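You operate a simulated robot arm through the tools that you are given. There is no shell and no other tool. Be economical: measure what you need, move in short steps, check, and stop when the job is done.

Carry out the task below with a simulated robot arm. There is one attempt and no reset: what you move stays moved.

## Task
Take the bucket from the shelf of the depositor table and put it on top of the large board on the top of the back belt. Put the steel block on the far end of the depositor belt away on the back ledge of the tunnel. Take the scoop from the top of the back belt and leave it on top of the large base there. Put the white carton on the top of the steel worktop away on the bottom shelf of the corner bench. Put the jug on the top of the steel table away on the kettle stand. Put the small board on the shelf of the steel table away on the end table. Put one of the brown shakers from the top of the square table on the top of the steel table. Put the nozzle from the top of the square table on the small base there. Fetch the blue block and set it on the clear end of the press bench. Fetch the blue paper roll from the end table and set it on top of the large cake there. Take the marker from the end table and leave it on the back ledge of the tunnel. The order is free. Set down upright: steel block, white carton, jug, brown shaker, nozzle, blue block, paper roll.
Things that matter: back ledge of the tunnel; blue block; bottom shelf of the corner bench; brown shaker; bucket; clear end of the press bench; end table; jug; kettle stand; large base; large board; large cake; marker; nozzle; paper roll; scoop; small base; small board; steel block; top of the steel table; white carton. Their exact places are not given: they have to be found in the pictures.

It is judged by the outcome, as a careful person would: the job done as asked, and still so three seconds after it is handed in. It fails if anything else is knocked over, pushed out of place, dropped, spilled or broken.

## Robot
A 6-joint arm with a two-finger gripper on a trunk, on a base that drives. Base frame: it is fixed to the floor where the robot stands at the start and does not move with it; the origin is under the middle of the robot, x ahead of it, y to its left, z up. Readings come in m, rad, newtons and seconds.
With the tool pointing down near the work surface it reaches from about 0.1 to 0.44 m from the robot's upright axis, wherever it stands. Its first joint turns from -2.007 to 2.007 rad. Places, roughly: back ledge of the tunnel (31x23 cm) [3.74, -8.32, 0.9]; blue block (5x5x5 cm) [3.9, -8.4, 0.9]; bottom shelf of the corner bench [4.3, -13.5, 0.2]; brown shaker [5.5, -2, 0.75]; bucket (17x17x16 cm) [0.5, 0.1, 0.4]; clear end of the press bench [0.1, -11.6, 0.8]; end table [3.2, -8.5, 0.9]; jug (15x9x12 cm) [4.1, -4.6, 0.9]; kettle stand (59x20 cm) [3.44, -2.38, 0.42]; large base (19x19x4 cm) [-1.8, -1.4, 1]; large board (27x22x4 cm) [-1.5, -1.7, 1]; large cake (19x19x8 cm) [3.4, -8.6, 0.9]; marker (3x3x10 cm) [3.1, -8.8, 0.9]; nozzle (4x4x5 cm) [5.7, -2.2, 0.8]; paper roll [3, -8.5, 1]; scoop (6x6x15 cm) [-1.4, -1.2, 1]; small base (7x7x3 cm) [5.7, -2, 0.8]; small board (13x10x4 cm) [4.6, -4.6, 0.4]; steel block (5x5x5 cm) [0.8, -0.5, 0.9]; top of the steel table [4.7, -4.7, 0.9]; white carton (10x5x5 cm) [-1.4, -4, 1]. Payload 2.1 kg.
The TCP is the grasp point between the finger pads, 0.02 m short of the fingertips. In the tool frame z runs along the fingers and y along their closing line. The gripper opens to 0.1 m. The gripper's body begins 0.063 m behind the TCP.
Orientation is that of the tool frame in the base frame, as a unit quaternion [x, y, z, w]. With the fingers straight down and closing along the base's y, the tool's x points along the base's -x, its y along +y and its z along -z.

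## Interface
- The arm moves only by the tool play_rows. Its argument "moves" is a list of rows, each an object (a shift or turn left out is 0, a gripper value left out holds the last) with "slide": the shift along the tool's x, y, z in m, a list of three; "rotation": the turn, a rotation vector about the tool's x, y, z in rad, a list of three. In form: [{"slide": [tx, ty, tz], "rotation": [rx, ry, rz]}, ...]. A call has 1 to 8 rows; each row shifts and turns the commanded pose from where the row before left it, along the tool's axes as they then stand. "hand" is the finger opening in m, from 0 to 0.1, set as the call begins (left out, the last holds). Each row takes 0.2 s and may step no farther than 0.05 m and 0.15 rad from the row before; otherwise, or with a gripper value out of range, the whole call is refused. A pose out of reach is approached as far as the arm can. The call stops where the force on the tool passes 40 N (or 10 N more than at its start, if that is more) or the arm is blocked; 0.2 s more then pass. Each finger travels about 0.153 m/s and halts on what it meets, pressing with about 44 N; the grip force reading is that of the motor and also rises with nothing between the fingers. The clock runs only during rows and for 0.2 s after the last one: add rows that do not move to give the fingers time. It gives the time, the measured TCP pose, the force on the tool (base axes), the opening and the grip force at its end, in the units of the frame above (readings bear some noise), with the torque about the TCP (base axes, N m) and any sound that the robot's microphone picked up.
- Cameras (640 x 400 px; columns grow to the right, rows downward): "scene" is now at [0.0049, 0.1433, 1.2473]; the picture's right is [0.07, -1.00, 0.00], its down [-0.88, -0.07, -0.48] and it looks along [0.47, 0.04, -0.88] (base axes); focal length 286 px, centre (320, 200). "wrist" rides on the gripper at [0.07, -0.019, -0.099] in the tool frame; the picture's right is [0.26, 0.97, 0.00], its down [-0.75, 0.20, -0.63] and it looks along [-0.61, 0.16, 0.78] (tool axes); focal length 230 px, centre (320, 200).
- get_image(camera): a new picture of that camera. It takes no simulated time.
- raise_lower(by): slides the trunk up (or, below 0, down) by that many m; the arm and the scene camera ride with it, the base frame stays. It gives what a move gives, with no picture.
- base_move(legs): drives the robot by 1 to 6 legs, each [ahead, turn to the left] in m and rad, along the robot's own axes; the way and the turn of a leg run together, so that a leg with both is an arc; at most 1.5 m and 3.142 rad a leg. The arm and the cameras ride along, it lands a little off, and it stops where it bumps. It gives what a move gives.
- head_to(pan, tilt): turns the head with the scene camera to pan (to the left, within 2.705 rad either way) and tilt (down, from -0.506 to 1.204), counted from straight ahead of the robot. It gives what a move gives.
- probe_pixels(camera, pixels): for up to 12 pixels [column, row] of the newest picture of that camera ("zoom" is the newest enlarged one), the place [x, y, z] in the base frame of the surface seen there, good to about 0.002 m. It takes no simulated time.
- zoom(camera, box): a new picture of the part [left, top, right, bottom] of that camera's present view, enlarged. It takes no simulated time.
- hand_in(): hands the job in; it is judged then, once.

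Keep the steps short. Do not move on a guess: measure, check each grasp and each placing, and mend mistakes. In all there are 364 turns and 314 pictures (those below and enlarged ones count). Leave the gripper open and the arm clear of the work at the hand-in unless told otherwise, and finish with a single line.

The tools are called after "Request:" by a JSON object that holds its "op" and its "data". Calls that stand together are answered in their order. play_rows: Moves the arm, as the interface text tells. Its arguments: {"type":"object","properties":{"moves":{"type":"array","items":{"type":"object","properties":{"slide":{"type":"array","items":{"type":"number"}},"rotation":{"type":"array","items":{"type":"number"}}}}},"hand":{"type":"number"}},"required":["moves"]} The other tools are called the same way: raise_lower (by) slides the trunk up or down; base_move (legs) drives the base; head_to (pan, tilt) turns the head that bears the scene camera; get_image (camera) takes a picture; probe_pixels (camera, pixels) gives the place of the surface under pixels of a picture; zoom (camera, box) takes an enlarged picture of a part of a camera's view; hand_in () hands the job in.

At the start:

```text
clock: 0.0
tcp_pos: [0.282, -0.0101, 0.6032]
ee_rot: [0.0, 1.0, 0.0, 0.0]
contact_force: [-0.9, 0.3, -0.5]
wrist_torque: [0.01, -0.02, 0.01]
gripper_width: 0.1001
gripper_force: 0.1
trunk travel left (down, up): [-0.475, 0.515]
robot x, y, heading: [-0.0011, 0.0013, -0.002]
head pan, tilt: [0.075, 1.075]
```

scene: 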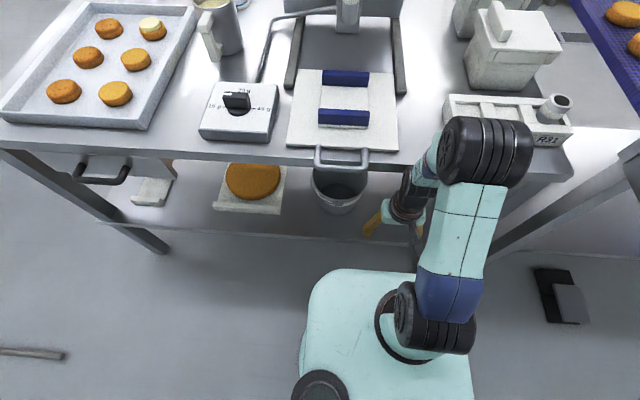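
wrist: 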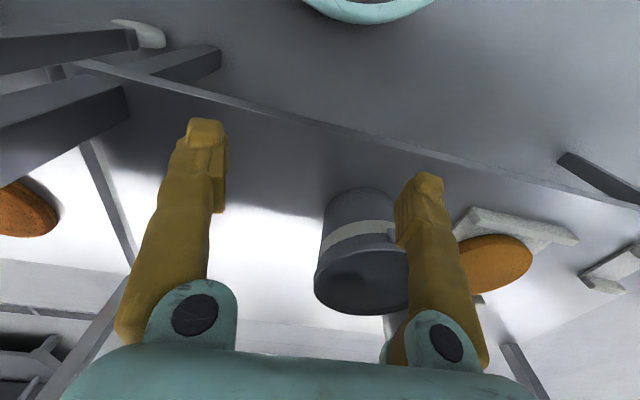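

I begin by looking around. First the scene camera straight ahead with the bucket in view.

Request:
{"op": "head_to", "data": {"pan": 0, "tilt": 0.6}}

Request:
{"op": "get_image", "data": {"camera": "scene"}}

Request:
{"op": "get_image", "data": {"camera": "wrist"}}

```text
clock: 0.9
tcp_pos: [0.2811, -0.0115, 0.6014]
ee_rot: [0.0, 1.0, 0.0, 0.001]
contact_force: [0.3, 0.6, 1.0]
wrist_torque: [0.02, -0.02, 0.02]
gripper_width: 0.1
gripper_force: 0.0
trunk travel left (down, up): [-0.475, 0.515]
robot x, y, heading: [-0.0036, 0.0016, -0.003]
head pan, tilt: [0.0, 0.6]
```

```text
311 pictures are left
```

scene: 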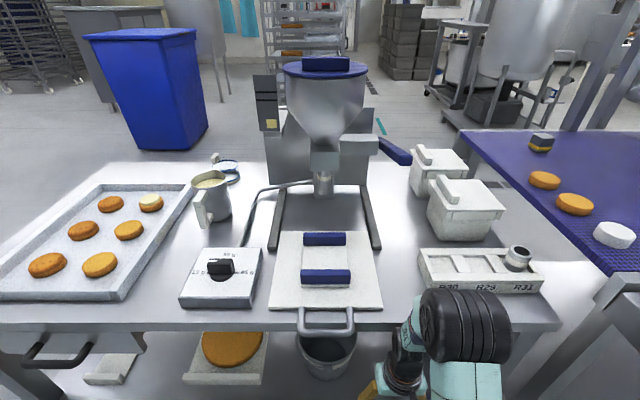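

```text
310 pictures are left
```

wrist: 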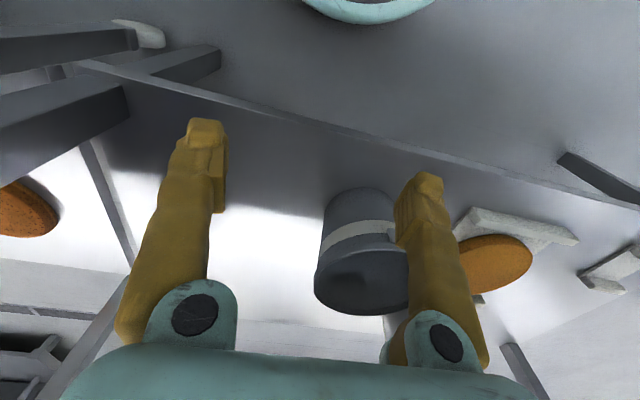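

I measure the bucket, the shelf, the table edge, and the steel block at (541,140).

Request:
{"op": "probe_pixels", "data": {"camera": "scene", "pixels": [[541, 138], [541, 150], [303, 345], [327, 352], [325, 372], [355, 345], [326, 332], [326, 322], [180, 325], [240, 312], [500, 322], [520, 180]]}}

Request:
{"op": "probe_pixels", "data": {"camera": "wrist", "pixels": [[360, 190], [326, 210], [356, 235], [318, 275], [362, 285], [360, 312], [300, 150], [280, 240], [490, 260], [500, 225], [350, 160], [395, 195]]}}

Request:
{"op": "zoom", "data": {"camera": "scene", "box": [240, 290, 420, 400]}}

```text
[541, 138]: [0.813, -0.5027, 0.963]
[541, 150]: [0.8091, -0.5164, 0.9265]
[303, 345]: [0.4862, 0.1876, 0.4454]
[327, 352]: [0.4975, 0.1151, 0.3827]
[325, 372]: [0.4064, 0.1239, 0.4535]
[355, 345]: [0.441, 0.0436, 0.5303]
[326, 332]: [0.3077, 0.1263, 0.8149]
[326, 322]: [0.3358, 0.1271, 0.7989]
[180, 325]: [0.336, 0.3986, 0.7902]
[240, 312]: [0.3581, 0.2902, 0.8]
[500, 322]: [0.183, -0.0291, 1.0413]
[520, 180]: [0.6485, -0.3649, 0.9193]
```

```text
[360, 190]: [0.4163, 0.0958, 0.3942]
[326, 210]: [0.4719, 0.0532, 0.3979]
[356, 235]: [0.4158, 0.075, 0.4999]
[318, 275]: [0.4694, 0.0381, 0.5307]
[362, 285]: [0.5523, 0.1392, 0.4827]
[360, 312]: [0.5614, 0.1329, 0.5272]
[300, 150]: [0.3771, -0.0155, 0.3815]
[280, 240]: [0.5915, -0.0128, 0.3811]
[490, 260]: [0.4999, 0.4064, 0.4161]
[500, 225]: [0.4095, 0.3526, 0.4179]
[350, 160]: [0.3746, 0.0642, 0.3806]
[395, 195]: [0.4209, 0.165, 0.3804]
```

```text
3.56 times, centred on (330, 345) of scene
```

zoom: 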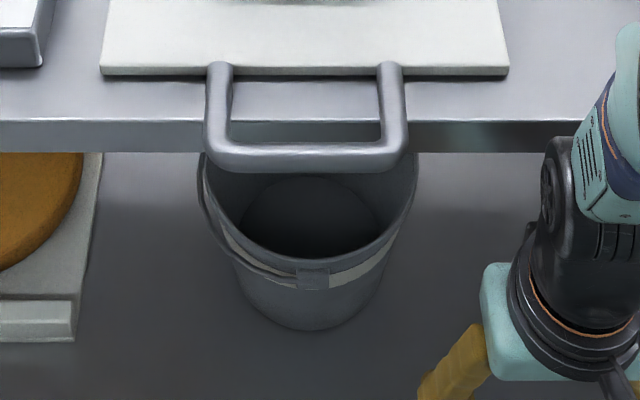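

Zoom to see how the bucket handle lies.

Request:
{"op": "zoom", "data": {"camera": "wrist", "box": [290, 170, 430, 330]}}

```text
2.50 times, centred on (360, 250) of wrist
```

zoom: 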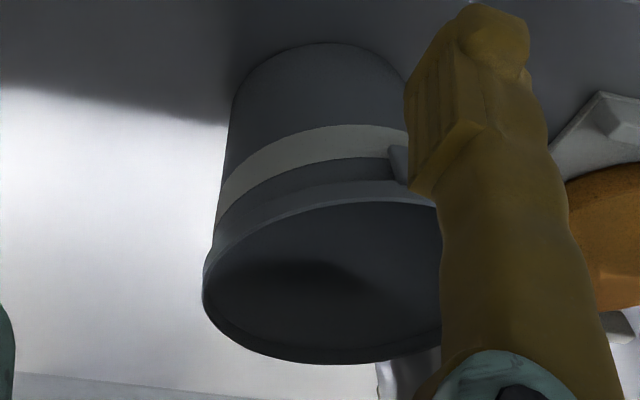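

The bucket's right side (y≈0.036) is a bare wall with the rim lip; the handle lies on the left. I will grip that wall with the tool pitched forward beneath the tabletop. First back off 0.25 m, lower the trunk, and pitch the tool.

Request:
{"op": "base_move", "data": {"legs": [[-0.25, 0]]}}

Request:
{"op": "play_rows", "data": {"moves": [{"slide": [-0.03, 0, 0], "rotation": [0, -0.145, 0]}, {"slide": [-0.03, 0, 0], "rotation": [0, -0.145, 0]}, {"slide": [-0.02, 0, 0.02], "rotation": [0, -0.145, 0]}, {"slide": [-0.02, 0, 0.02], "rotation": [0, -0.145, 0]}, {"rotation": [0, -0.145, 0]}, {"rotation": [0, -0.145, 0]}]}}

Request:
{"op": "raise_lower", "data": {"by": -0.15}}

Request:
{"op": "get_image", "data": {"camera": "scene"}}

Request:
{"op": "get_image", "data": {"camera": "wrist"}}

```text
clock: 2.7
tcp_pos: [0.0333, -0.0119, 0.6036]
ee_rot: [0.002, 1.0, 0.0, 0.0]
contact_force: [-0.6, 0.2, 0.2]
wrist_torque: [0.02, -0.03, 0.02]
gripper_width: 0.1
gripper_force: 0.1
trunk travel left (down, up): [-0.475, 0.515]
robot x, y, heading: [-0.2504, 0.0041, -0.003]
head pan, tilt: [0.0, 0.6]
```

```text
clock: 4.1
tcp_pos: [0.1323, -0.0162, 0.5798]
ee_rot: [0.001, 0.918, -0.006, 0.396]
contact_force: [-0.7, -0.2, 0.4]
wrist_torque: [0.01, 0.01, 0.01]
gripper_width: 0.1002
gripper_force: 0.0
out of reach, approached as far as the arm can: row 2
trunk travel left (down, up): [-0.475, 0.515]
robot x, y, heading: [-0.2473, -0.0006, -0.003]
head pan, tilt: [0.0, 0.6]
```

```text
clock: 5.9
tcp_pos: [0.1335, -0.0146, 0.4299]
ee_rot: [0.001, 0.918, -0.007, 0.397]
contact_force: [-0.4, -1.5, -0.1]
wrist_torque: [0.01, 0.0, -0.01]
gripper_width: 0.1001
gripper_force: 0.1
trunk travel left (down, up): [-0.325, 0.665]
robot x, y, heading: [-0.2462, 0.0007, -0.002]
head pan, tilt: [0.0, 0.6]
```

```text
307 pictures are left
```

scene: 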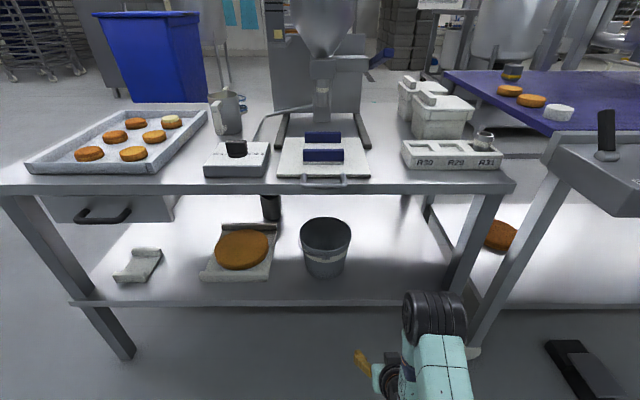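

```text
306 pictures are left
```

wrist: 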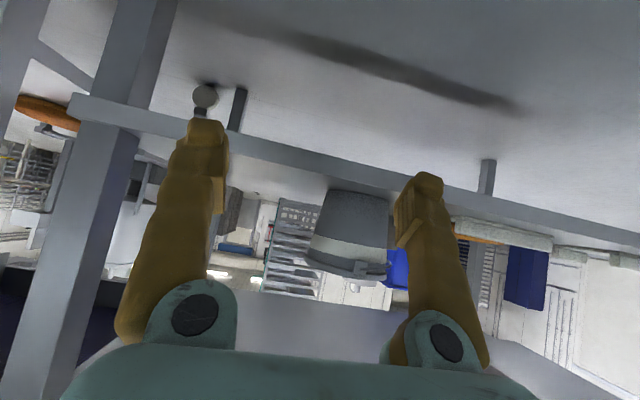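

The bucket is now fully visible at (325,245). Zoom and measure the rim.

Request:
{"op": "zoom", "data": {"camera": "scene", "box": [270, 190, 380, 290]}}

Request:
{"op": "probe_pixels", "data": {"camera": "scene", "pixels": [[302, 235], [325, 256], [349, 236], [325, 220], [325, 275], [302, 240], [348, 245], [260, 195], [400, 190]]}}

```text
4.00 times, centred on (325, 240) of scene
```

zoom: 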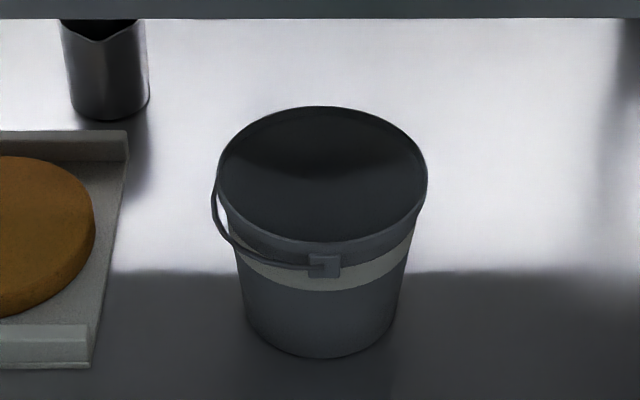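

```text
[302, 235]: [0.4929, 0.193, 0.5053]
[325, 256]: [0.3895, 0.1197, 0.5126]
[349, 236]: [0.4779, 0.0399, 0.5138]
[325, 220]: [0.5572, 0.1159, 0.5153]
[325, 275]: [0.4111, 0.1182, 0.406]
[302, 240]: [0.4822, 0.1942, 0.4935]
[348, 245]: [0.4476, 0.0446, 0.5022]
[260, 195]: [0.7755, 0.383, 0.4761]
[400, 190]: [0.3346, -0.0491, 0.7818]
```

Request:
{"op": "probe_pixels", "data": {"camera": "zoom", "pixels": [[322, 240], [423, 190], [426, 175], [221, 190], [320, 110], [400, 225], [412, 140], [422, 200], [300, 239]]}}

```text
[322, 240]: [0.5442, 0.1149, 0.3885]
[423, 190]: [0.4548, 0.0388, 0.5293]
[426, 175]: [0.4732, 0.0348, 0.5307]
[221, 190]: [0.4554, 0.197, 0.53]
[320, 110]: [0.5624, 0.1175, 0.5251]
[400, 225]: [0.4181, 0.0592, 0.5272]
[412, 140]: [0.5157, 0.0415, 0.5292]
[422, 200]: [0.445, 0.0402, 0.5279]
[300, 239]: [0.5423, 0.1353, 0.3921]
```

Now measure where the arm links are, to judge clearance below the tabletop.

Request:
{"op": "probe_pixels", "data": {"camera": "scene", "pixels": [[435, 293], [435, 320], [440, 345], [445, 390], [395, 375], [362, 360], [378, 375], [465, 310]]}}

Request:
{"op": "head_to", "data": {"pan": -0.2, "tilt": 1.15}}

Request:
{"op": "get_image", "data": {"camera": "scene"}}

```text
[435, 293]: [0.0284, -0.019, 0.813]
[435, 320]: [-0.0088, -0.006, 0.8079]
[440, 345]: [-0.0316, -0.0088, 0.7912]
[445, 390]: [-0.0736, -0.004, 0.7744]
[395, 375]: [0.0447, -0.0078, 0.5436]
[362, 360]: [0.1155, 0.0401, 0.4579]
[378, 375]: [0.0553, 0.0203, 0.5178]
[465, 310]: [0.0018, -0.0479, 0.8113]
```

```text
clock: 6.8
tcp_pos: [0.1329, -0.0143, 0.4296]
ee_rot: [0.001, 0.918, -0.006, 0.397]
contact_force: [-0.5, 0.5, 0.1]
wrist_torque: [-0.02, -0.03, -0.01]
gripper_width: 0.1002
gripper_force: 0.2
trunk travel left (down, up): [-0.325, 0.665]
robot x, y, heading: [-0.2471, -0.0006, -0.01]
head pan, tilt: [-0.201, 1.15]
```

```text
304 pictures are left
```

scene: 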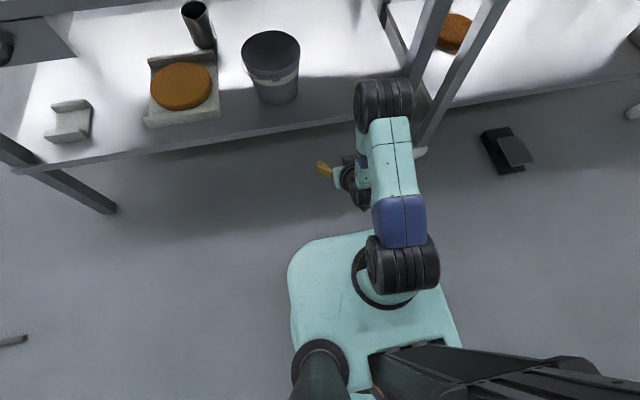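

Elbow top is at z≈0.81, table edge at x≈0.335, z≈0.78. I raise the hand by the arm to z≈0.59, aligning y with the bucket's right wall (y=0.035), opening to 0.06.

Request:
{"op": "play_rows", "data": {"hand": 0.06, "moves": [{"slide": [-0.029, 0.01, -0.027]}, {"slide": [-0.029, 0.01, -0.027]}, {"slide": [-0.029, 0.01, -0.027]}, {"slide": [-0.029, 0.02, -0.027]}]}}

Request:
{"op": "get_image", "data": {"camera": "scene"}}

Request:
{"op": "probe_pixels", "data": {"camera": "scene", "pixels": [[300, 20]]}}

```text
clock: 7.8
tcp_pos: [0.1474, 0.041, 0.5829]
ee_rot: [0.001, 0.918, -0.006, 0.396]
contact_force: [0.5, -0.6, -0.5]
wrist_torque: [-0.02, -0.02, 0.01]
gripper_width: 0.0599
gripper_force: 0.1
out of reach, approached as far as the arm can: row 1, 2
trunk travel left (down, up): [-0.325, 0.665]
robot x, y, heading: [-0.2496, -0.0037, -0.006]
head pan, tilt: [-0.201, 1.15]
```

```text
303 pictures are left
```

scene: 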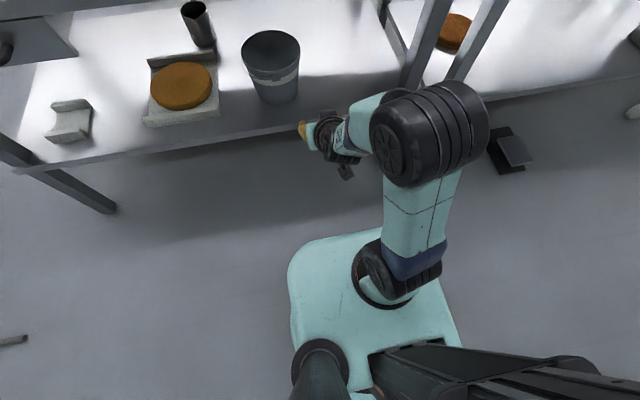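

```text
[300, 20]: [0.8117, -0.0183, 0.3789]
```

The elbow rises when the hand is close, so I extend the hand forward 0.1 m and look at the elbow height.

Request:
{"op": "play_rows", "data": {"moves": [{"slide": [-0.023, 0, 0.024]}, {"slide": [-0.023, 0, 0.024]}, {"slide": [-0.023, 0, 0.024]}]}}

Request:
{"op": "get_image", "data": {"camera": "scene"}}

Request:
{"op": "probe_pixels", "data": {"camera": "scene", "pixels": [[430, 110], [430, 90], [430, 150], [410, 210], [405, 270], [340, 120], [345, 150], [380, 100], [310, 130]]}}

```text
clock: 8.7
tcp_pos: [0.2479, 0.0389, 0.5839]
ee_rot: [0.001, 0.918, -0.006, 0.397]
contact_force: [-0.7, 0.1, 0.5]
wrist_torque: [0.03, 0.0, -0.02]
gripper_width: 0.06
gripper_force: 0.0
trunk travel left (down, up): [-0.325, 0.665]
robot x, y, heading: [-0.2486, -0.0005, -0.002]
head pan, tilt: [-0.201, 1.15]
```

```text
302 pictures are left
```

scene: 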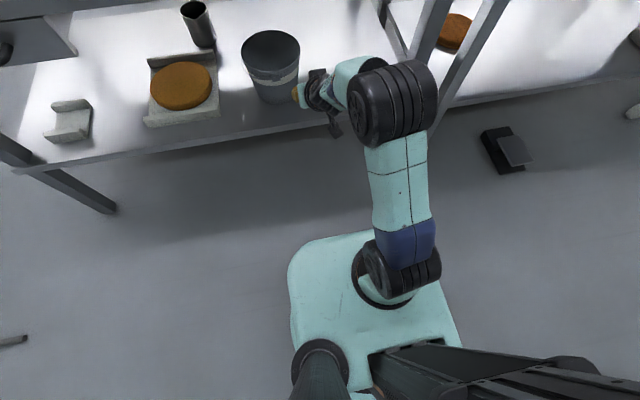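

```text
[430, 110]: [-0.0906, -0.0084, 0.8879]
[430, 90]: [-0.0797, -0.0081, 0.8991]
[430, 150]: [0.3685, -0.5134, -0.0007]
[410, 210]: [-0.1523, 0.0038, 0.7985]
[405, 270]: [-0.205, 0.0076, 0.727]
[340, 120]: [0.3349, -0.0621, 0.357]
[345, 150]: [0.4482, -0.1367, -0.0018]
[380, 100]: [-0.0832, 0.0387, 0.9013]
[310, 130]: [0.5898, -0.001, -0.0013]
```

Request:
{"op": "play_rows", "data": {"moves": [{"slide": [-0.023, 0, 0.024]}, {"slide": [-0.023, 0, 0.024]}, {"slide": [-0.023, 0, 0.024]}]}}

Request:
{"op": "get_image", "data": {"camera": "scene"}}

Request:
{"op": "probe_pixels", "data": {"camera": "scene", "pixels": [[405, 75], [405, 95], [405, 115], [400, 210], [350, 70], [325, 80], [310, 75], [305, 90], [370, 65]]}}

```text
clock: 9.4
tcp_pos: [0.3455, 0.0372, 0.5845]
ee_rot: [0.0, 0.918, -0.006, 0.396]
contact_force: [0.0, 0.2, 0.7]
wrist_torque: [0.0, -0.02, -0.04]
gripper_width: 0.0599
gripper_force: 0.0
trunk travel left (down, up): [-0.325, 0.665]
robot x, y, heading: [-0.2482, -0.0006, -0.005]
head pan, tilt: [-0.201, 1.15]
```

```text
301 pictures are left
```

scene: 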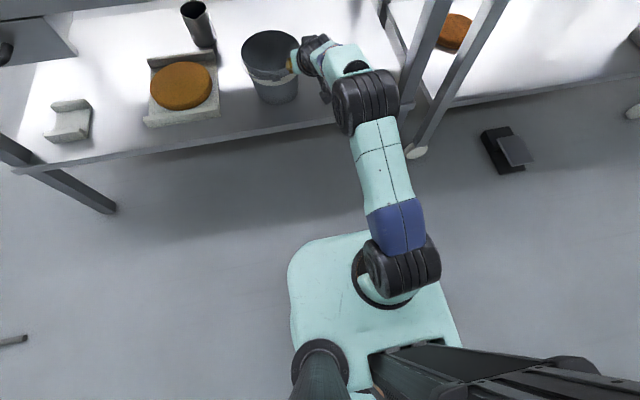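

```text
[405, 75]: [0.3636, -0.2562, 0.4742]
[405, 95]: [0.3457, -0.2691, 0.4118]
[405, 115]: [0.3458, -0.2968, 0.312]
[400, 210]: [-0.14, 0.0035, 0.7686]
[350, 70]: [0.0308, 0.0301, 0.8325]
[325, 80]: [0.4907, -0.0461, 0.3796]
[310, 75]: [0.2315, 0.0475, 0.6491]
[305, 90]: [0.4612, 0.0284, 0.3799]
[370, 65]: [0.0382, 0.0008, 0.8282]
```

Elbow top is now z≈0.83 and will come lower. I lower the trunk by 0.012 and drive forward in two steps, watching contact.

Request:
{"op": "raise_lower", "data": {"by": -0.012}}

Request:
{"op": "base_move", "data": {"legs": [[0.07, 0]]}}

Request:
{"op": "head_to", "data": {"pan": -0.1, "tilt": 0.95}}

Request:
{"op": "get_image", "data": {"camera": "scene"}}

Request:
{"op": "get_image", "data": {"camera": "wrist"}}

```text
clock: 10.1
tcp_pos: [0.347, 0.0359, 0.5728]
ee_rot: [0.003, 0.918, -0.007, 0.395]
contact_force: [1.0, -0.7, 0.2]
wrist_torque: [-0.01, -0.01, 0.02]
gripper_width: 0.0601
gripper_force: 0.1
trunk travel left (down, up): [-0.313, 0.677]
robot x, y, heading: [-0.245, 0.0023, -0.007]
head pan, tilt: [-0.201, 1.15]
```

```text
clock: 11.1
tcp_pos: [0.4173, 0.0374, 0.5724]
ee_rot: [0.001, 0.918, -0.006, 0.396]
contact_force: [-0.2, -0.8, 0.0]
wrist_torque: [-0.04, 0.0, 0.04]
gripper_width: 0.0599
gripper_force: 0.0
trunk travel left (down, up): [-0.313, 0.677]
robot x, y, heading: [-0.1757, 0.001, -0.003]
head pan, tilt: [-0.201, 1.15]
```

```text
clock: 11.8
tcp_pos: [0.4159, 0.037, 0.5721]
ee_rot: [0.001, 0.918, -0.006, 0.397]
contact_force: [-0.5, 0.0, -0.1]
wrist_torque: [-0.02, 0.02, -0.01]
gripper_width: 0.0601
gripper_force: 0.0
trunk travel left (down, up): [-0.313, 0.677]
robot x, y, heading: [-0.1727, 0.002, -0.008]
head pan, tilt: [-0.099, 0.949]
```

```text
300 pictures are left
```

scene: 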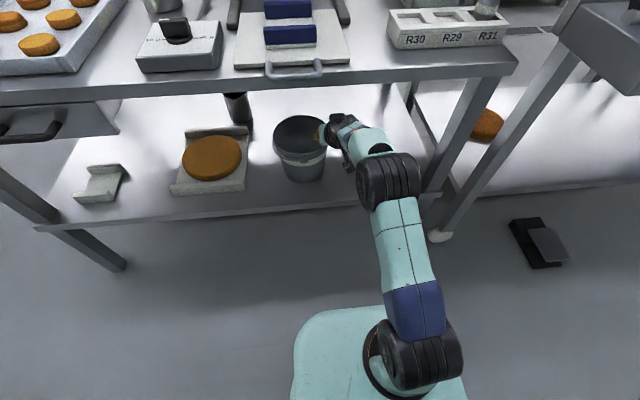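

```text
299 pictures are left
```

wrist: 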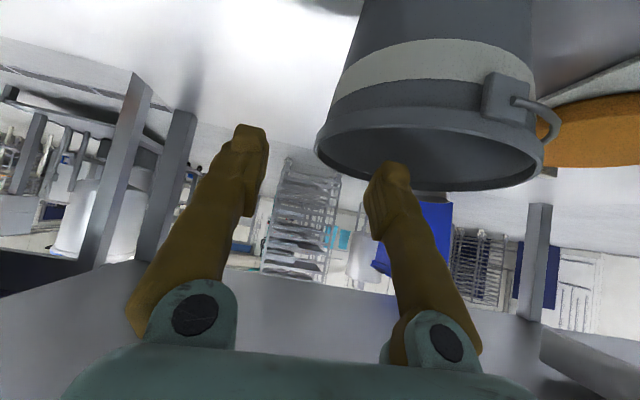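

Clearance to the table looks good and the straddle of the right wall is lined up. Forward another 0.066 m.

Request:
{"op": "base_move", "data": {"legs": [[0.066, 0]]}}

Request:
{"op": "get_image", "data": {"camera": "scene"}}

Request:
{"op": "get_image", "data": {"camera": "wrist"}}

```text
clock: 12.8
tcp_pos: [0.4812, 0.0353, 0.5724]
ee_rot: [0.003, 0.918, -0.007, 0.396]
contact_force: [0.5, -0.2, 0.6]
wrist_torque: [0.03, 0.02, 0.03]
gripper_width: 0.0601
gripper_force: 0.0
trunk travel left (down, up): [-0.313, 0.677]
robot x, y, heading: [-0.1108, -0.0014, -0.002]
head pan, tilt: [-0.099, 0.949]
```

```text
298 pictures are left
```

scene: 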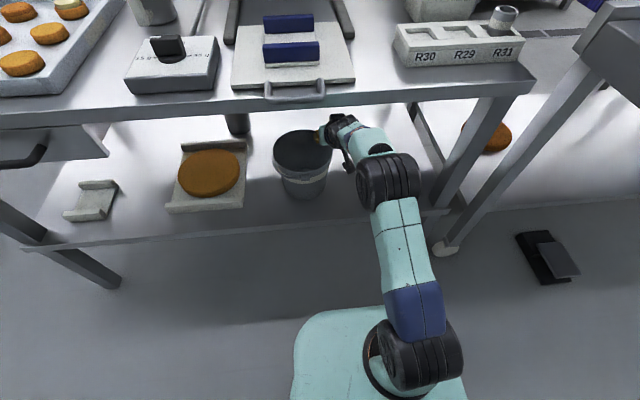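

```text
297 pictures are left
```

wrist: 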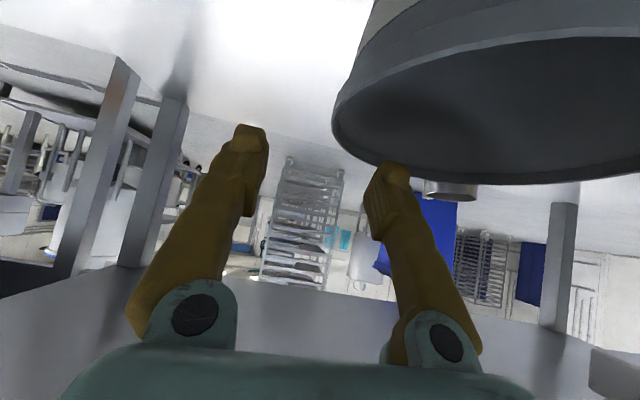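

Lower 0.052 to put the wall between the fingers, then close.

Request:
{"op": "raise_lower", "data": {"by": -0.052}}

Request:
{"op": "get_image", "data": {"camera": "wrist"}}

```text
clock: 13.7
tcp_pos: [0.4819, 0.0354, 0.5212]
ee_rot: [0.002, 0.918, -0.007, 0.396]
contact_force: [-0.4, -0.4, 0.3]
wrist_torque: [-0.04, -0.01, 0.0]
gripper_width: 0.0599
gripper_force: 0.1
trunk travel left (down, up): [-0.261, 0.729]
robot x, y, heading: [-0.1095, -0.0011, -0.006]
head pan, tilt: [-0.099, 0.949]
```

```text
296 pictures are left
```

wrist: 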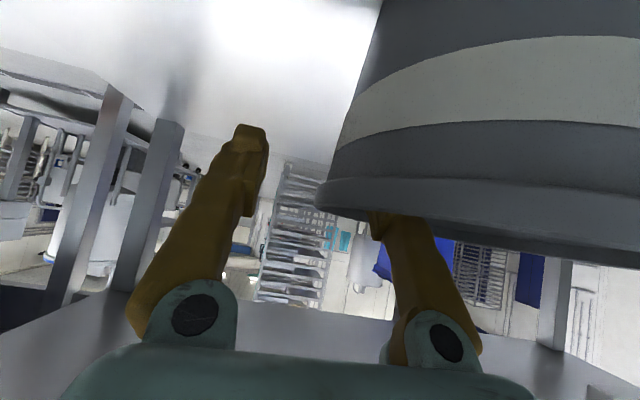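

The left finger is inside, the right outside. Close.

Request:
{"op": "play_rows", "data": {"hand": 0, "moves": [{}, {}, {}, {}]}}

Request:
{"op": "get_image", "data": {"camera": "wrist"}}

```text
clock: 14.7
tcp_pos: [0.4805, 0.0355, 0.5211]
ee_rot: [0.002, 0.918, -0.006, 0.397]
contact_force: [-1.2, 1.3, 1.6]
wrist_torque: [0.15, -0.03, 0.11]
gripper_width: 0.0062
gripper_force: 34.4
trunk travel left (down, up): [-0.261, 0.729]
robot x, y, heading: [-0.1153, -0.0021, -0.006]
head pan, tilt: [-0.099, 0.949]
```

```text
295 pictures are left
```

wrist: 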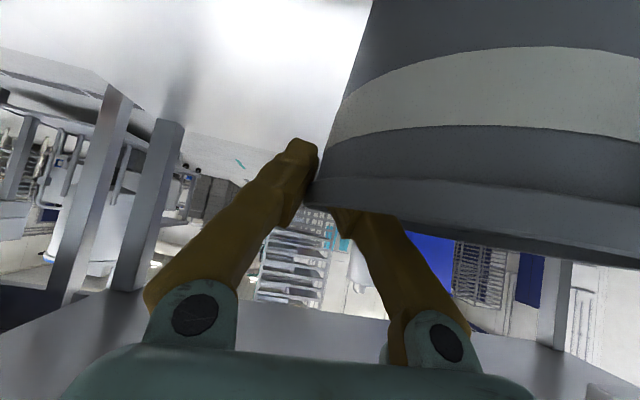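

Gripped (opening 6 mm, 34 N). Lift by 0.03 and check it comes along.

Request:
{"op": "raise_lower", "data": {"by": 0.03}}

Request:
{"op": "get_image", "data": {"camera": "scene"}}

Request:
{"op": "get_image", "data": {"camera": "wrist"}}

```text
clock: 15.5
tcp_pos: [0.482, 0.0351, 0.5526]
ee_rot: [0.002, 0.918, -0.006, 0.397]
contact_force: [-0.8, -1.6, 1.9]
wrist_torque: [0.11, 0.13, 0.07]
gripper_width: 0.0062
gripper_force: 33.2
trunk travel left (down, up): [-0.291, 0.699]
robot x, y, heading: [-0.1126, -0.0, -0.003]
head pan, tilt: [-0.099, 0.949]
```

```text
294 pictures are left
```

scene: 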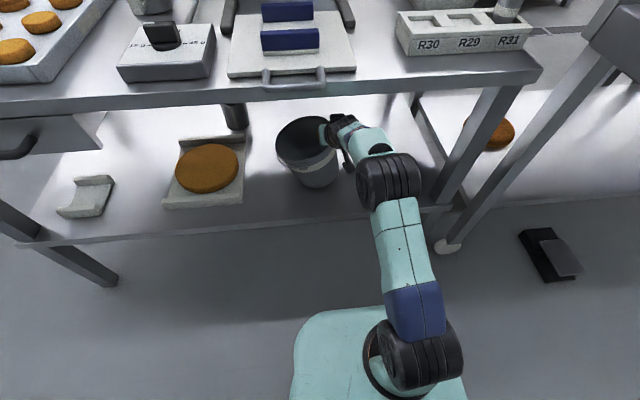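

```text
293 pictures are left
```

wrist: 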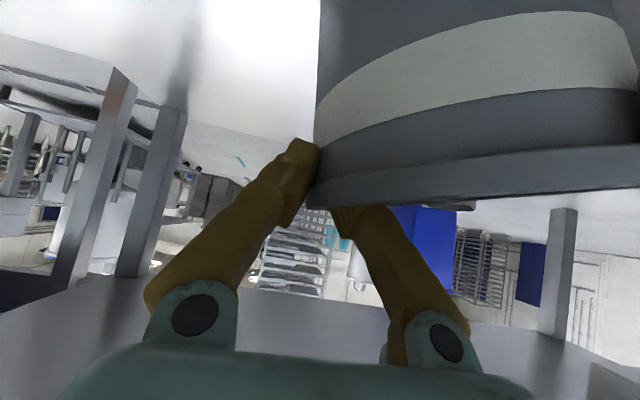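

The bucket sags a bit about the grip; lift 0.02 more to see whether it's free and stable.

Request:
{"op": "raise_lower", "data": {"by": 0.02}}

Request:
{"op": "get_image", "data": {"camera": "scene"}}

Request:
{"op": "get_image", "data": {"camera": "wrist"}}

```text
clock: 16.1
tcp_pos: [0.4814, 0.0355, 0.5713]
ee_rot: [0.002, 0.918, -0.007, 0.396]
contact_force: [-0.2, -0.4, -2.3]
wrist_torque: [-0.09, 0.01, -0.05]
gripper_width: 0.0059
gripper_force: 32.7
trunk travel left (down, up): [-0.311, 0.679]
robot x, y, heading: [-0.1108, 0.0, -0.006]
head pan, tilt: [-0.099, 0.949]
```

```text
292 pictures are left
```

scene: 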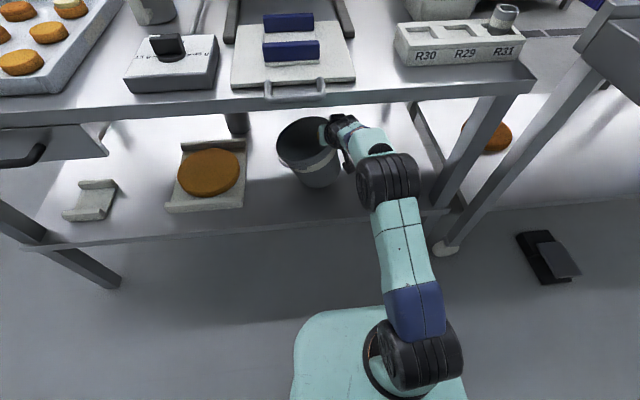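

```text
291 pictures are left
```

wrist: 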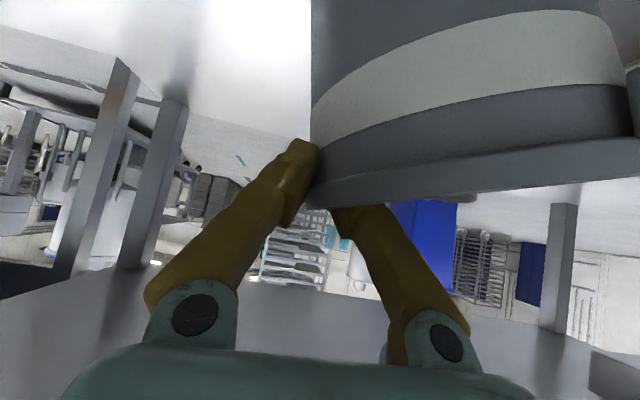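

It's light (~2 N) and hangs tilted roughly 10° but held. Drive straight back 0.45 m slowly in two legs.

Request:
{"op": "base_move", "data": {"legs": [[-0.2, 0], [-0.25, 0]]}}

Request:
{"op": "head_to", "data": {"pan": 0, "tilt": 0.75}}

Request:
{"op": "get_image", "data": {"camera": "scene"}}

Request:
{"op": "get_image", "data": {"camera": "wrist"}}

```text
clock: 19.1
tcp_pos: [0.0319, 0.0376, 0.5713]
ee_rot: [0.004, 0.918, -0.008, 0.396]
contact_force: [-0.2, 0.7, -0.9]
wrist_torque: [-0.05, 0.01, 0.04]
gripper_width: 0.0059
gripper_force: 32.7
trunk travel left (down, up): [-0.311, 0.679]
robot x, y, heading: [-0.5601, 0.0055, -0.009]
head pan, tilt: [-0.099, 0.949]
```

```text
clock: 19.9
tcp_pos: [0.0314, 0.0369, 0.5701]
ee_rot: [0.003, 0.918, -0.007, 0.396]
contact_force: [0.3, 1.1, -1.1]
wrist_torque: [-0.08, -0.01, -0.01]
gripper_width: 0.0062
gripper_force: 32.8
trunk travel left (down, up): [-0.311, 0.679]
robot x, y, heading: [-0.5626, 0.0056, -0.007]
head pan, tilt: [0.0, 0.75]
```

```text
290 pictures are left
```

scene: 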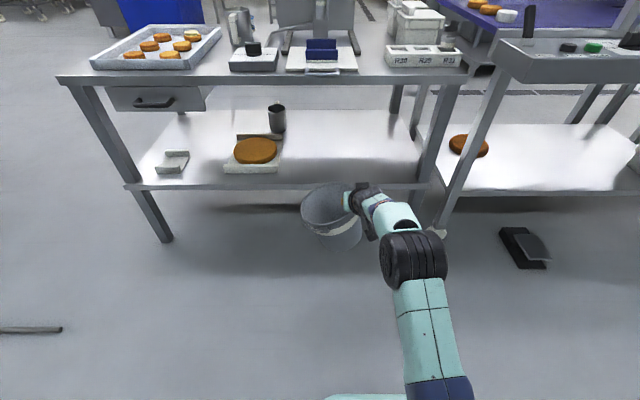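

```text
289 pictures are left
```

wrist: 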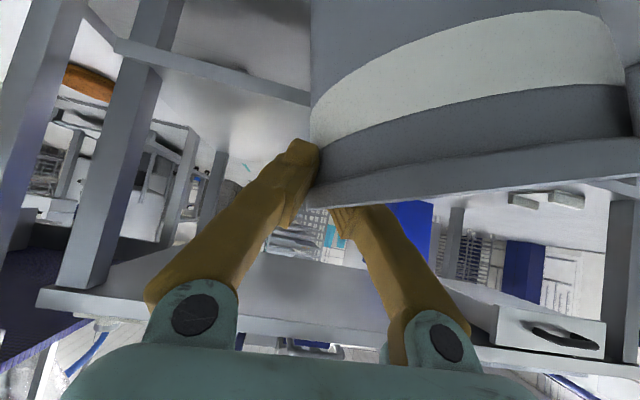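

Held steady. Now look toward the back belt, to the right rear.

Request:
{"op": "head_to", "data": {"pan": -2.1, "tilt": 0.35}}

Request:
{"op": "get_image", "data": {"camera": "scene"}}

Request:
{"op": "head_to", "data": {"pan": -1.1, "tilt": 0.35}}

Request:
{"op": "get_image", "data": {"camera": "scene"}}

```text
clock: 21.9
tcp_pos: [0.031, 0.0373, 0.571]
ee_rot: [0.003, 0.918, -0.007, 0.397]
contact_force: [0.2, 0.4, -1.6]
wrist_torque: [-0.09, 0.02, -0.01]
gripper_width: 0.0059
gripper_force: 33.2
trunk travel left (down, up): [-0.311, 0.679]
robot x, y, heading: [-0.5602, 0.0044, -0.007]
head pan, tilt: [-2.1, 0.351]
```

```text
288 pictures are left
```

scene: 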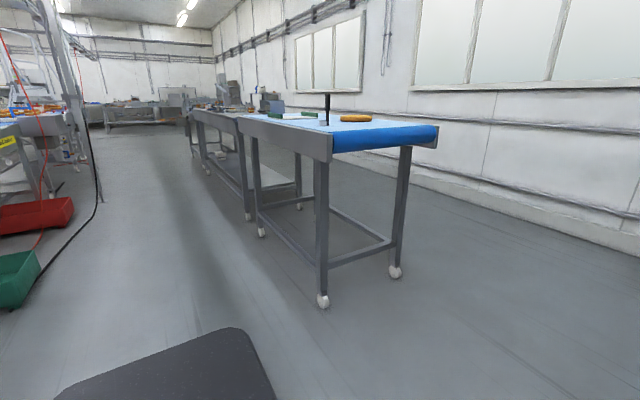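

```text
clock: 23.1
tcp_pos: [0.0337, 0.0363, 0.5697]
ee_rot: [0.003, 0.918, -0.008, 0.397]
contact_force: [1.4, -0.8, -2.4]
wrist_torque: [-0.12, 0.01, 0.0]
gripper_width: 0.006
gripper_force: 33.3
trunk travel left (down, up): [-0.311, 0.679]
robot x, y, heading: [-0.5621, 0.0048, -0.006]
head pan, tilt: [-1.1, 0.351]
```

```text
287 pictures are left
```

scene: 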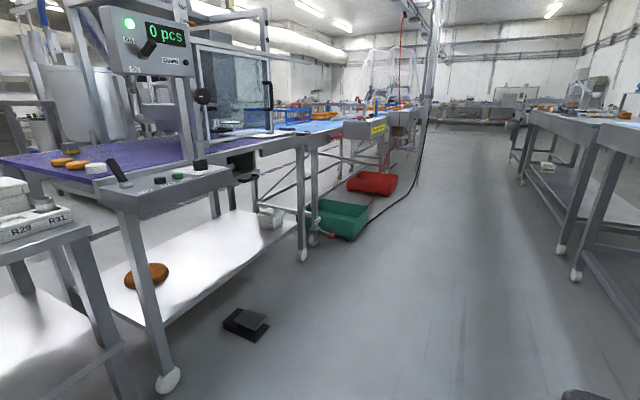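

I raise the trunk for a better view and zoom on the back belt.

Request:
{"op": "raise_lower", "data": {"by": 0.65}}

Request:
{"op": "head_to", "data": {"pan": -2.1, "tilt": 0.5}}

Request:
{"op": "get_image", "data": {"camera": "scene"}}

Request:
{"op": "zoom", "data": {"camera": "scene", "box": [180, 40, 460, 240]}}

```text
refused: 0.65 is not a number from -0.4 to 0.4
```

```text
clock: 24.4
tcp_pos: [0.032, 0.037, 0.5693]
ee_rot: [0.004, 0.918, -0.008, 0.396]
contact_force: [0.0, 0.2, -2.0]
wrist_torque: [-0.05, 0.02, 0.0]
gripper_width: 0.0059
gripper_force: 33.0
trunk travel left (down, up): [-0.311, 0.679]
robot x, y, heading: [-0.5606, 0.0021, -0.011]
head pan, tilt: [-2.1, 0.499]
```

```text
286 pictures are left
```

scene: 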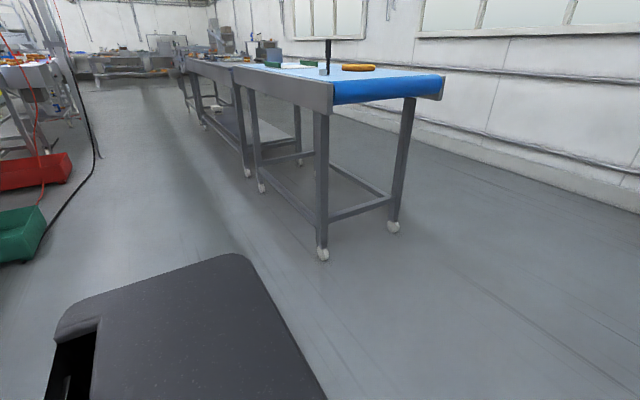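

```text
2.00 times, centred on (320, 140) of scene
```

zoom: 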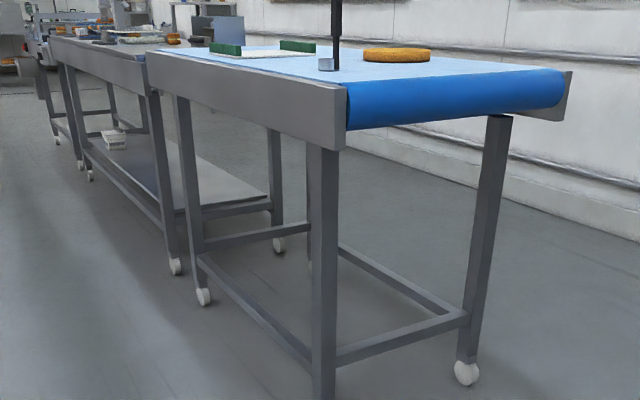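

Request:
{"op": "raise_lower", "data": {"by": 0.4}}

Request:
{"op": "raise_lower", "data": {"by": 0.25}}

Request:
{"op": "get_image", "data": {"camera": "scene"}}

Request:
{"op": "get_image", "data": {"camera": "wrist"}}

Request:
{"op": "zoom", "data": {"camera": "scene", "box": [200, 60, 480, 235]}}

```text
clock: 28.2
tcp_pos: [0.0329, 0.0375, 0.9721]
ee_rot: [0.003, 0.918, -0.007, 0.396]
contact_force: [-0.5, -0.2, -1.9]
wrist_torque: [-0.1, 0.03, 0.01]
gripper_width: 0.0059
gripper_force: 32.8
trunk travel left (down, up): [-0.711, 0.279]
robot x, y, heading: [-0.5612, 0.0007, -0.004]
head pan, tilt: [-2.1, 0.499]
```

```text
clock: 30.8
tcp_pos: [0.0332, 0.0379, 1.2207]
ee_rot: [0.004, 0.918, -0.008, 0.397]
contact_force: [0.5, -0.6, -1.5]
wrist_torque: [-0.07, 0.03, 0.01]
gripper_width: 0.0061
gripper_force: 33.6
trunk travel left (down, up): [-0.961, 0.029]
robot x, y, heading: [-0.5626, -0.0008, -0.008]
head pan, tilt: [-2.1, 0.499]
```

```text
284 pictures are left
```

scene: 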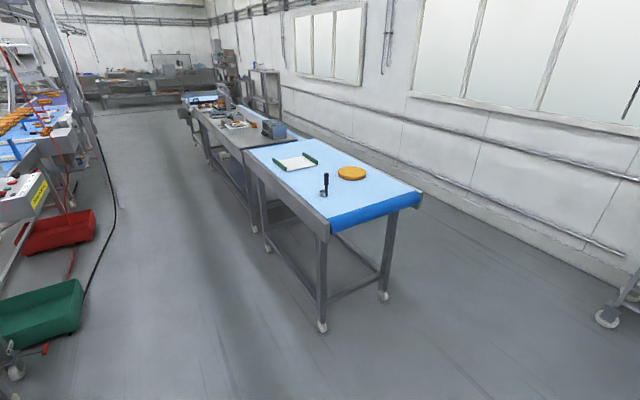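

```text
283 pictures are left
```

wrist: 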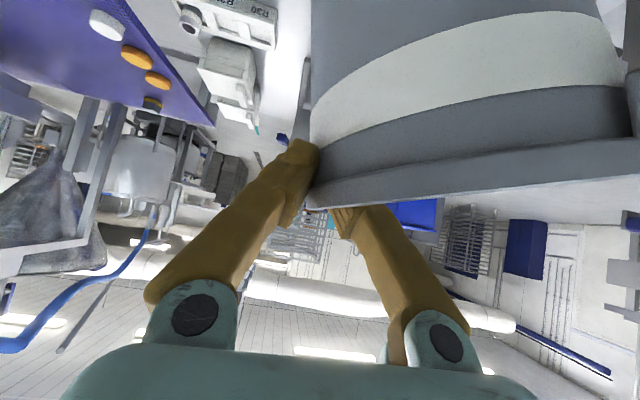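

```text
2.29 times, centred on (340, 148) of scene
```

zoom: 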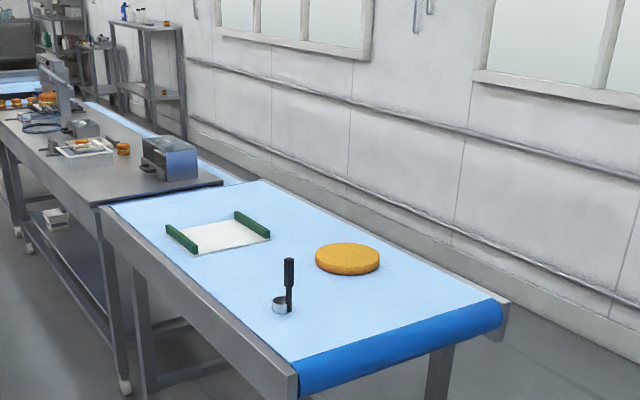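

I measure board (white, green rails), round base, scoop, and belt edges in the zoom.

Request:
{"op": "probe_pixels", "data": {"camera": "zoom", "pixels": [[218, 233], [182, 240], [252, 226], [175, 228], [195, 252], [237, 213], [268, 240], [347, 250], [289, 265], [280, 305], [292, 370], [497, 310]]}}

Request:
{"op": "probe_pixels", "data": {"camera": "scene", "pixels": [[246, 155], [255, 150], [340, 168], [362, 174], [323, 330], [268, 248], [420, 200], [328, 225]]}}

```text
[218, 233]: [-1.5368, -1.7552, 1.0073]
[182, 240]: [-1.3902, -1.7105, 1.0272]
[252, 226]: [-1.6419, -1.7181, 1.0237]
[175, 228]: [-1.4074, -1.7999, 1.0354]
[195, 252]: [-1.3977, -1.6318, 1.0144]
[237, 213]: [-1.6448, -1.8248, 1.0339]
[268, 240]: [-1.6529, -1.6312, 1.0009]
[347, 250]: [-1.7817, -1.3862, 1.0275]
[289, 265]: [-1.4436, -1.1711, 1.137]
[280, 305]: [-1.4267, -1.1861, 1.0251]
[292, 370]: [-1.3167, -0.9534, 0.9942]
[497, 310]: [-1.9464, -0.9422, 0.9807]
```

```text
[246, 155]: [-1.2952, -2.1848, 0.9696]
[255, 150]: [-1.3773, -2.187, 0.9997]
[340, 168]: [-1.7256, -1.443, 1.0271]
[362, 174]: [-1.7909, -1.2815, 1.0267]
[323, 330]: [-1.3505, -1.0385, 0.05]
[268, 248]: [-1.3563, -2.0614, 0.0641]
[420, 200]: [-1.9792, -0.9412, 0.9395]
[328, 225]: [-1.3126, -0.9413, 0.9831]
```

Board centre ≈(-1.52,-1.73), top 1.007; belt aisle edge x≈-1.30. First check the bucket's tilt from the head camera.

Request:
{"op": "head_to", "data": {"pan": 0, "tilt": 0.8}}

Request:
{"op": "zoom", "data": {"camera": "scene", "box": [240, 120, 480, 270]}}

```text
clock: 32.8
tcp_pos: [0.0326, 0.0374, 1.2202]
ee_rot: [0.002, 0.918, -0.007, 0.397]
contact_force: [-0.2, 0.3, -2.0]
wrist_torque: [-0.1, 0.03, -0.03]
gripper_width: 0.0061
gripper_force: 33.5
trunk travel left (down, up): [-0.961, 0.029]
robot x, y, heading: [-0.5627, 0.0031, -0.012]
head pan, tilt: [0.0, 0.799]
```

```text
2.67 times, centred on (360, 195) of scene
```

zoom: 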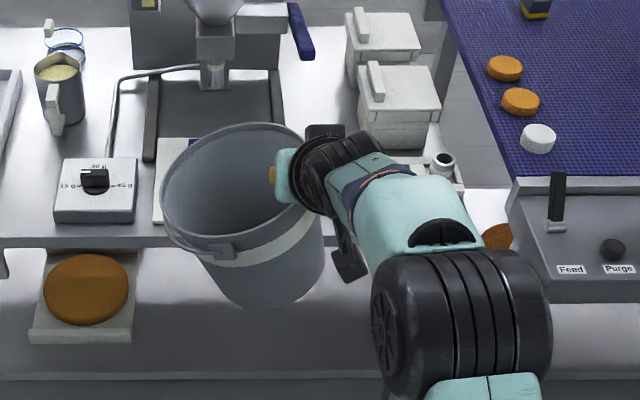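

Request:
{"op": "probe_pixels", "data": {"camera": "zoom", "pixels": [[163, 195], [163, 205], [215, 128], [250, 122], [225, 236], [190, 232], [250, 231], [180, 147], [285, 212]]}}

```text
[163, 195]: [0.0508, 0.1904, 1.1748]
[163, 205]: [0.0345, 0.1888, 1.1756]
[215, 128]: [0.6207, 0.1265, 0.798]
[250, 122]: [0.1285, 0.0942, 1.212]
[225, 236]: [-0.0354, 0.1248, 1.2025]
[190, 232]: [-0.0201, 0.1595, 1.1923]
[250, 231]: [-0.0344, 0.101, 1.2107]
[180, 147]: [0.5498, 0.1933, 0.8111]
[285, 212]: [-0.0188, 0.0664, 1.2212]
```

The bucket hangs tilted 20° (left side low, no pitch). I level it by rolling the tool +0.35 rad about the robot's forward axis.

Request:
{"op": "play_rows", "data": {"moves": [{"rotation": [-0.0806, 0, 0.0857]}, {"rotation": [-0.0806, 0, 0.0857]}, {"rotation": [-0.0806, 0, 0.0857]}, {}]}}

Request:
{"op": "zoom", "data": {"camera": "scene", "box": [240, 120, 480, 270]}}

```text
clock: 33.8
tcp_pos: [0.0274, 0.0432, 1.2185]
ee_rot: [0.016, 0.917, 0.017, 0.398]
contact_force: [0.2, -0.7, -1.3]
wrist_torque: [-0.09, 0.02, -0.01]
gripper_width: 0.0059
gripper_force: 33.5
out of reach, approached as far as the arm can: row 1, 2, 3
trunk travel left (down, up): [-0.961, 0.029]
robot x, y, heading: [-0.5622, 0.0029, -0.007]
head pan, tilt: [0.0, 0.799]
```

```text
2.67 times, centred on (360, 195) of scene
```

zoom: 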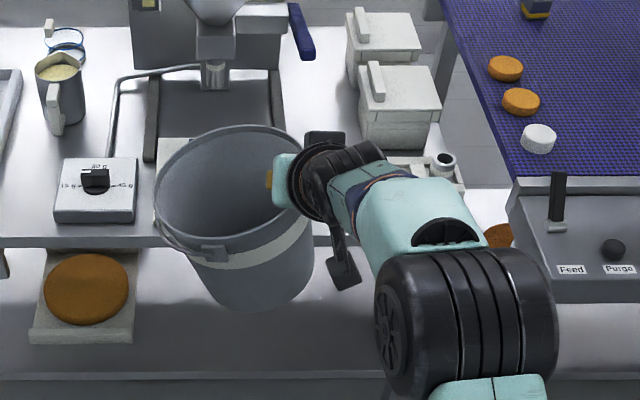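

The roll was blocked by reach. I pull the hand back 0.12 m to free the wrist and try again.

Request:
{"op": "play_rows", "data": {"moves": [{"slide": [0.0274, 0, -0.0291]}, {"slide": [0.0274, 0, -0.0291]}, {"slide": [0.0274, 0, -0.0291]}, {}]}}

Request:
{"op": "play_rows", "data": {"moves": [{"rotation": [-0.0806, 0, 0.0857]}, {}]}}

```text
clock: 34.8
tcp_pos: [-0.077, 0.0408, 1.2169]
ee_rot: [0.015, 0.917, 0.017, 0.398]
contact_force: [0.4, -0.1, -1.0]
wrist_torque: [-0.11, 0.06, 0.01]
gripper_width: 0.0059
gripper_force: 33.7
out of reach, approached as far as the arm can: row 2
trunk travel left (down, up): [-0.961, 0.029]
robot x, y, heading: [-0.5621, 0.0037, -0.008]
head pan, tilt: [0.0, 0.799]
```

```text
clock: 35.4
tcp_pos: [-0.0774, 0.0404, 1.2171]
ee_rot: [0.039, 0.915, 0.07, 0.397]
contact_force: [-0.9, 0.1, -0.8]
wrist_torque: [-0.09, 0.03, 0.01]
gripper_width: 0.0059
gripper_force: 33.2
trunk travel left (down, up): [-0.961, 0.029]
robot x, y, heading: [-0.558, 0.0031, -0.005]
head pan, tilt: [0.0, 0.799]
```

Now it works. Two more roll steps.

Request:
{"op": "play_rows", "data": {"moves": [{"rotation": [-0.0806, 0, 0.0857]}, {"rotation": [-0.055, 0, 0.059]}, {}]}}

Request:
{"op": "zoom", "data": {"camera": "scene", "box": [240, 120, 480, 270]}}

```text
clock: 36.2
tcp_pos: [-0.0778, 0.0412, 1.218]
ee_rot: [0.079, 0.902, 0.16, 0.393]
contact_force: [-0.6, 0.0, -1.2]
wrist_torque: [-0.12, -0.02, 0.0]
gripper_width: 0.0059
gripper_force: 33.1
trunk travel left (down, up): [-0.961, 0.029]
robot x, y, heading: [-0.5612, 0.0035, -0.014]
head pan, tilt: [0.0, 0.799]
```

```text
2.67 times, centred on (360, 195) of scene
```

zoom: 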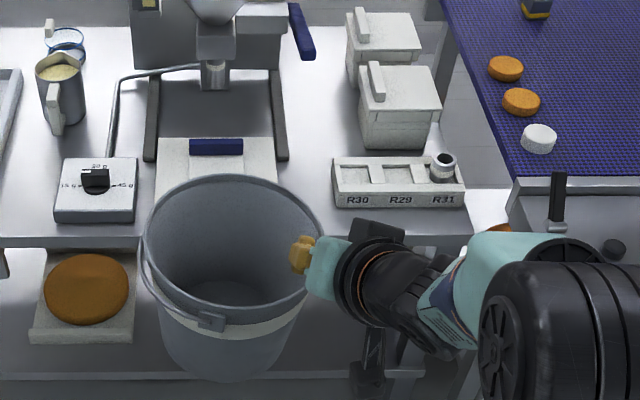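

Request:
{"op": "probe_pixels", "data": {"camera": "zoom", "pixels": [[145, 240], [145, 250], [235, 178], [215, 312], [180, 305], [255, 308], [300, 285], [180, 195], [285, 200]]}}

```text
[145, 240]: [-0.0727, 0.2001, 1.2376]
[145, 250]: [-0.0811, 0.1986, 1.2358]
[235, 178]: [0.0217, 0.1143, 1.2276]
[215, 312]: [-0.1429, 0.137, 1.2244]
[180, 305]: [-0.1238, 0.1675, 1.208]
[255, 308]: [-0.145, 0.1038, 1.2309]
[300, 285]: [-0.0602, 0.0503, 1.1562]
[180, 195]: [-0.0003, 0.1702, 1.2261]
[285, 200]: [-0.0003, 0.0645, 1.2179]
```

Slightly over-levelled (left ~4° high). Roll back 0.07.

Request:
{"op": "play_rows", "data": {"moves": [{"rotation": [0.048, 0, -0.051]}, {}]}}

Request:
{"op": "base_move", "data": {"legs": [[-0.15, 0], [0, -1.57]]}}

Request:
{"op": "get_image", "data": {"camera": "scene"}}

```text
clock: 36.8
tcp_pos: [-0.078, 0.0413, 1.2171]
ee_rot: [0.064, 0.907, 0.129, 0.396]
contact_force: [1.0, -0.2, -1.9]
wrist_torque: [-0.13, 0.03, -0.03]
gripper_width: 0.0059
gripper_force: 33.3
trunk travel left (down, up): [-0.961, 0.029]
robot x, y, heading: [-0.5593, 0.0039, -0.009]
head pan, tilt: [0.0, 0.799]
```

```text
clock: 41.9
tcp_pos: [-0.6511, -0.4774, 1.216]
ee_rot: [0.673, 0.611, -0.18, 0.375]
contact_force: [-0.7, 0.3, -1.2]
wrist_torque: [0.01, 0.14, 0.02]
gripper_width: 0.0061
gripper_force: 32.9
trunk travel left (down, up): [-0.961, 0.029]
robot x, y, heading: [-0.7068, 0.0032, -1.531]
head pan, tilt: [0.0, 0.799]
```

```text
278 pictures are left
```

scene: 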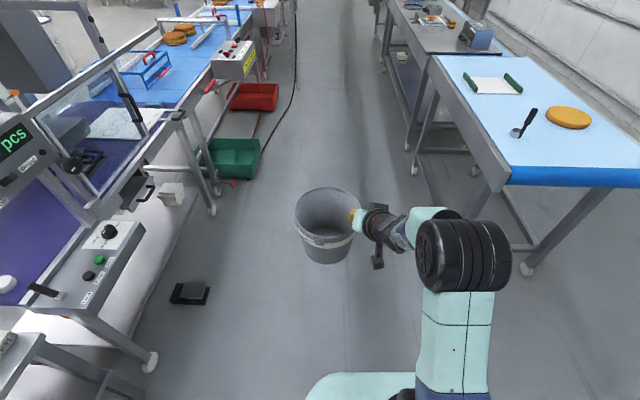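

Level and steady. Drive down the aisle to y≈-1.61 (with heading correction).

Request:
{"op": "base_move", "data": {"legs": [[0, -0.04], [1.2, 0], [0.415, 0]]}}

Request:
{"op": "get_image", "data": {"camera": "scene"}}

```text
clock: 50.6
tcp_pos: [-0.6828, -2.0965, 1.2174]
ee_rot: [0.687, 0.596, -0.189, 0.37]
contact_force: [0.2, 0.5, -0.8]
wrist_torque: [0.04, 0.1, -0.04]
gripper_width: 0.0062
gripper_force: 32.9
trunk travel left (down, up): [-0.961, 0.029]
robot x, y, heading: [-0.7202, -1.6148, -1.582]
head pan, tilt: [0.0, 0.799]
```

```text
277 pictures are left
```

scene: 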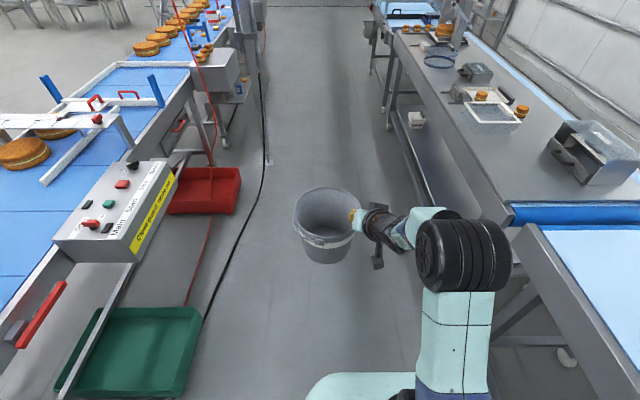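

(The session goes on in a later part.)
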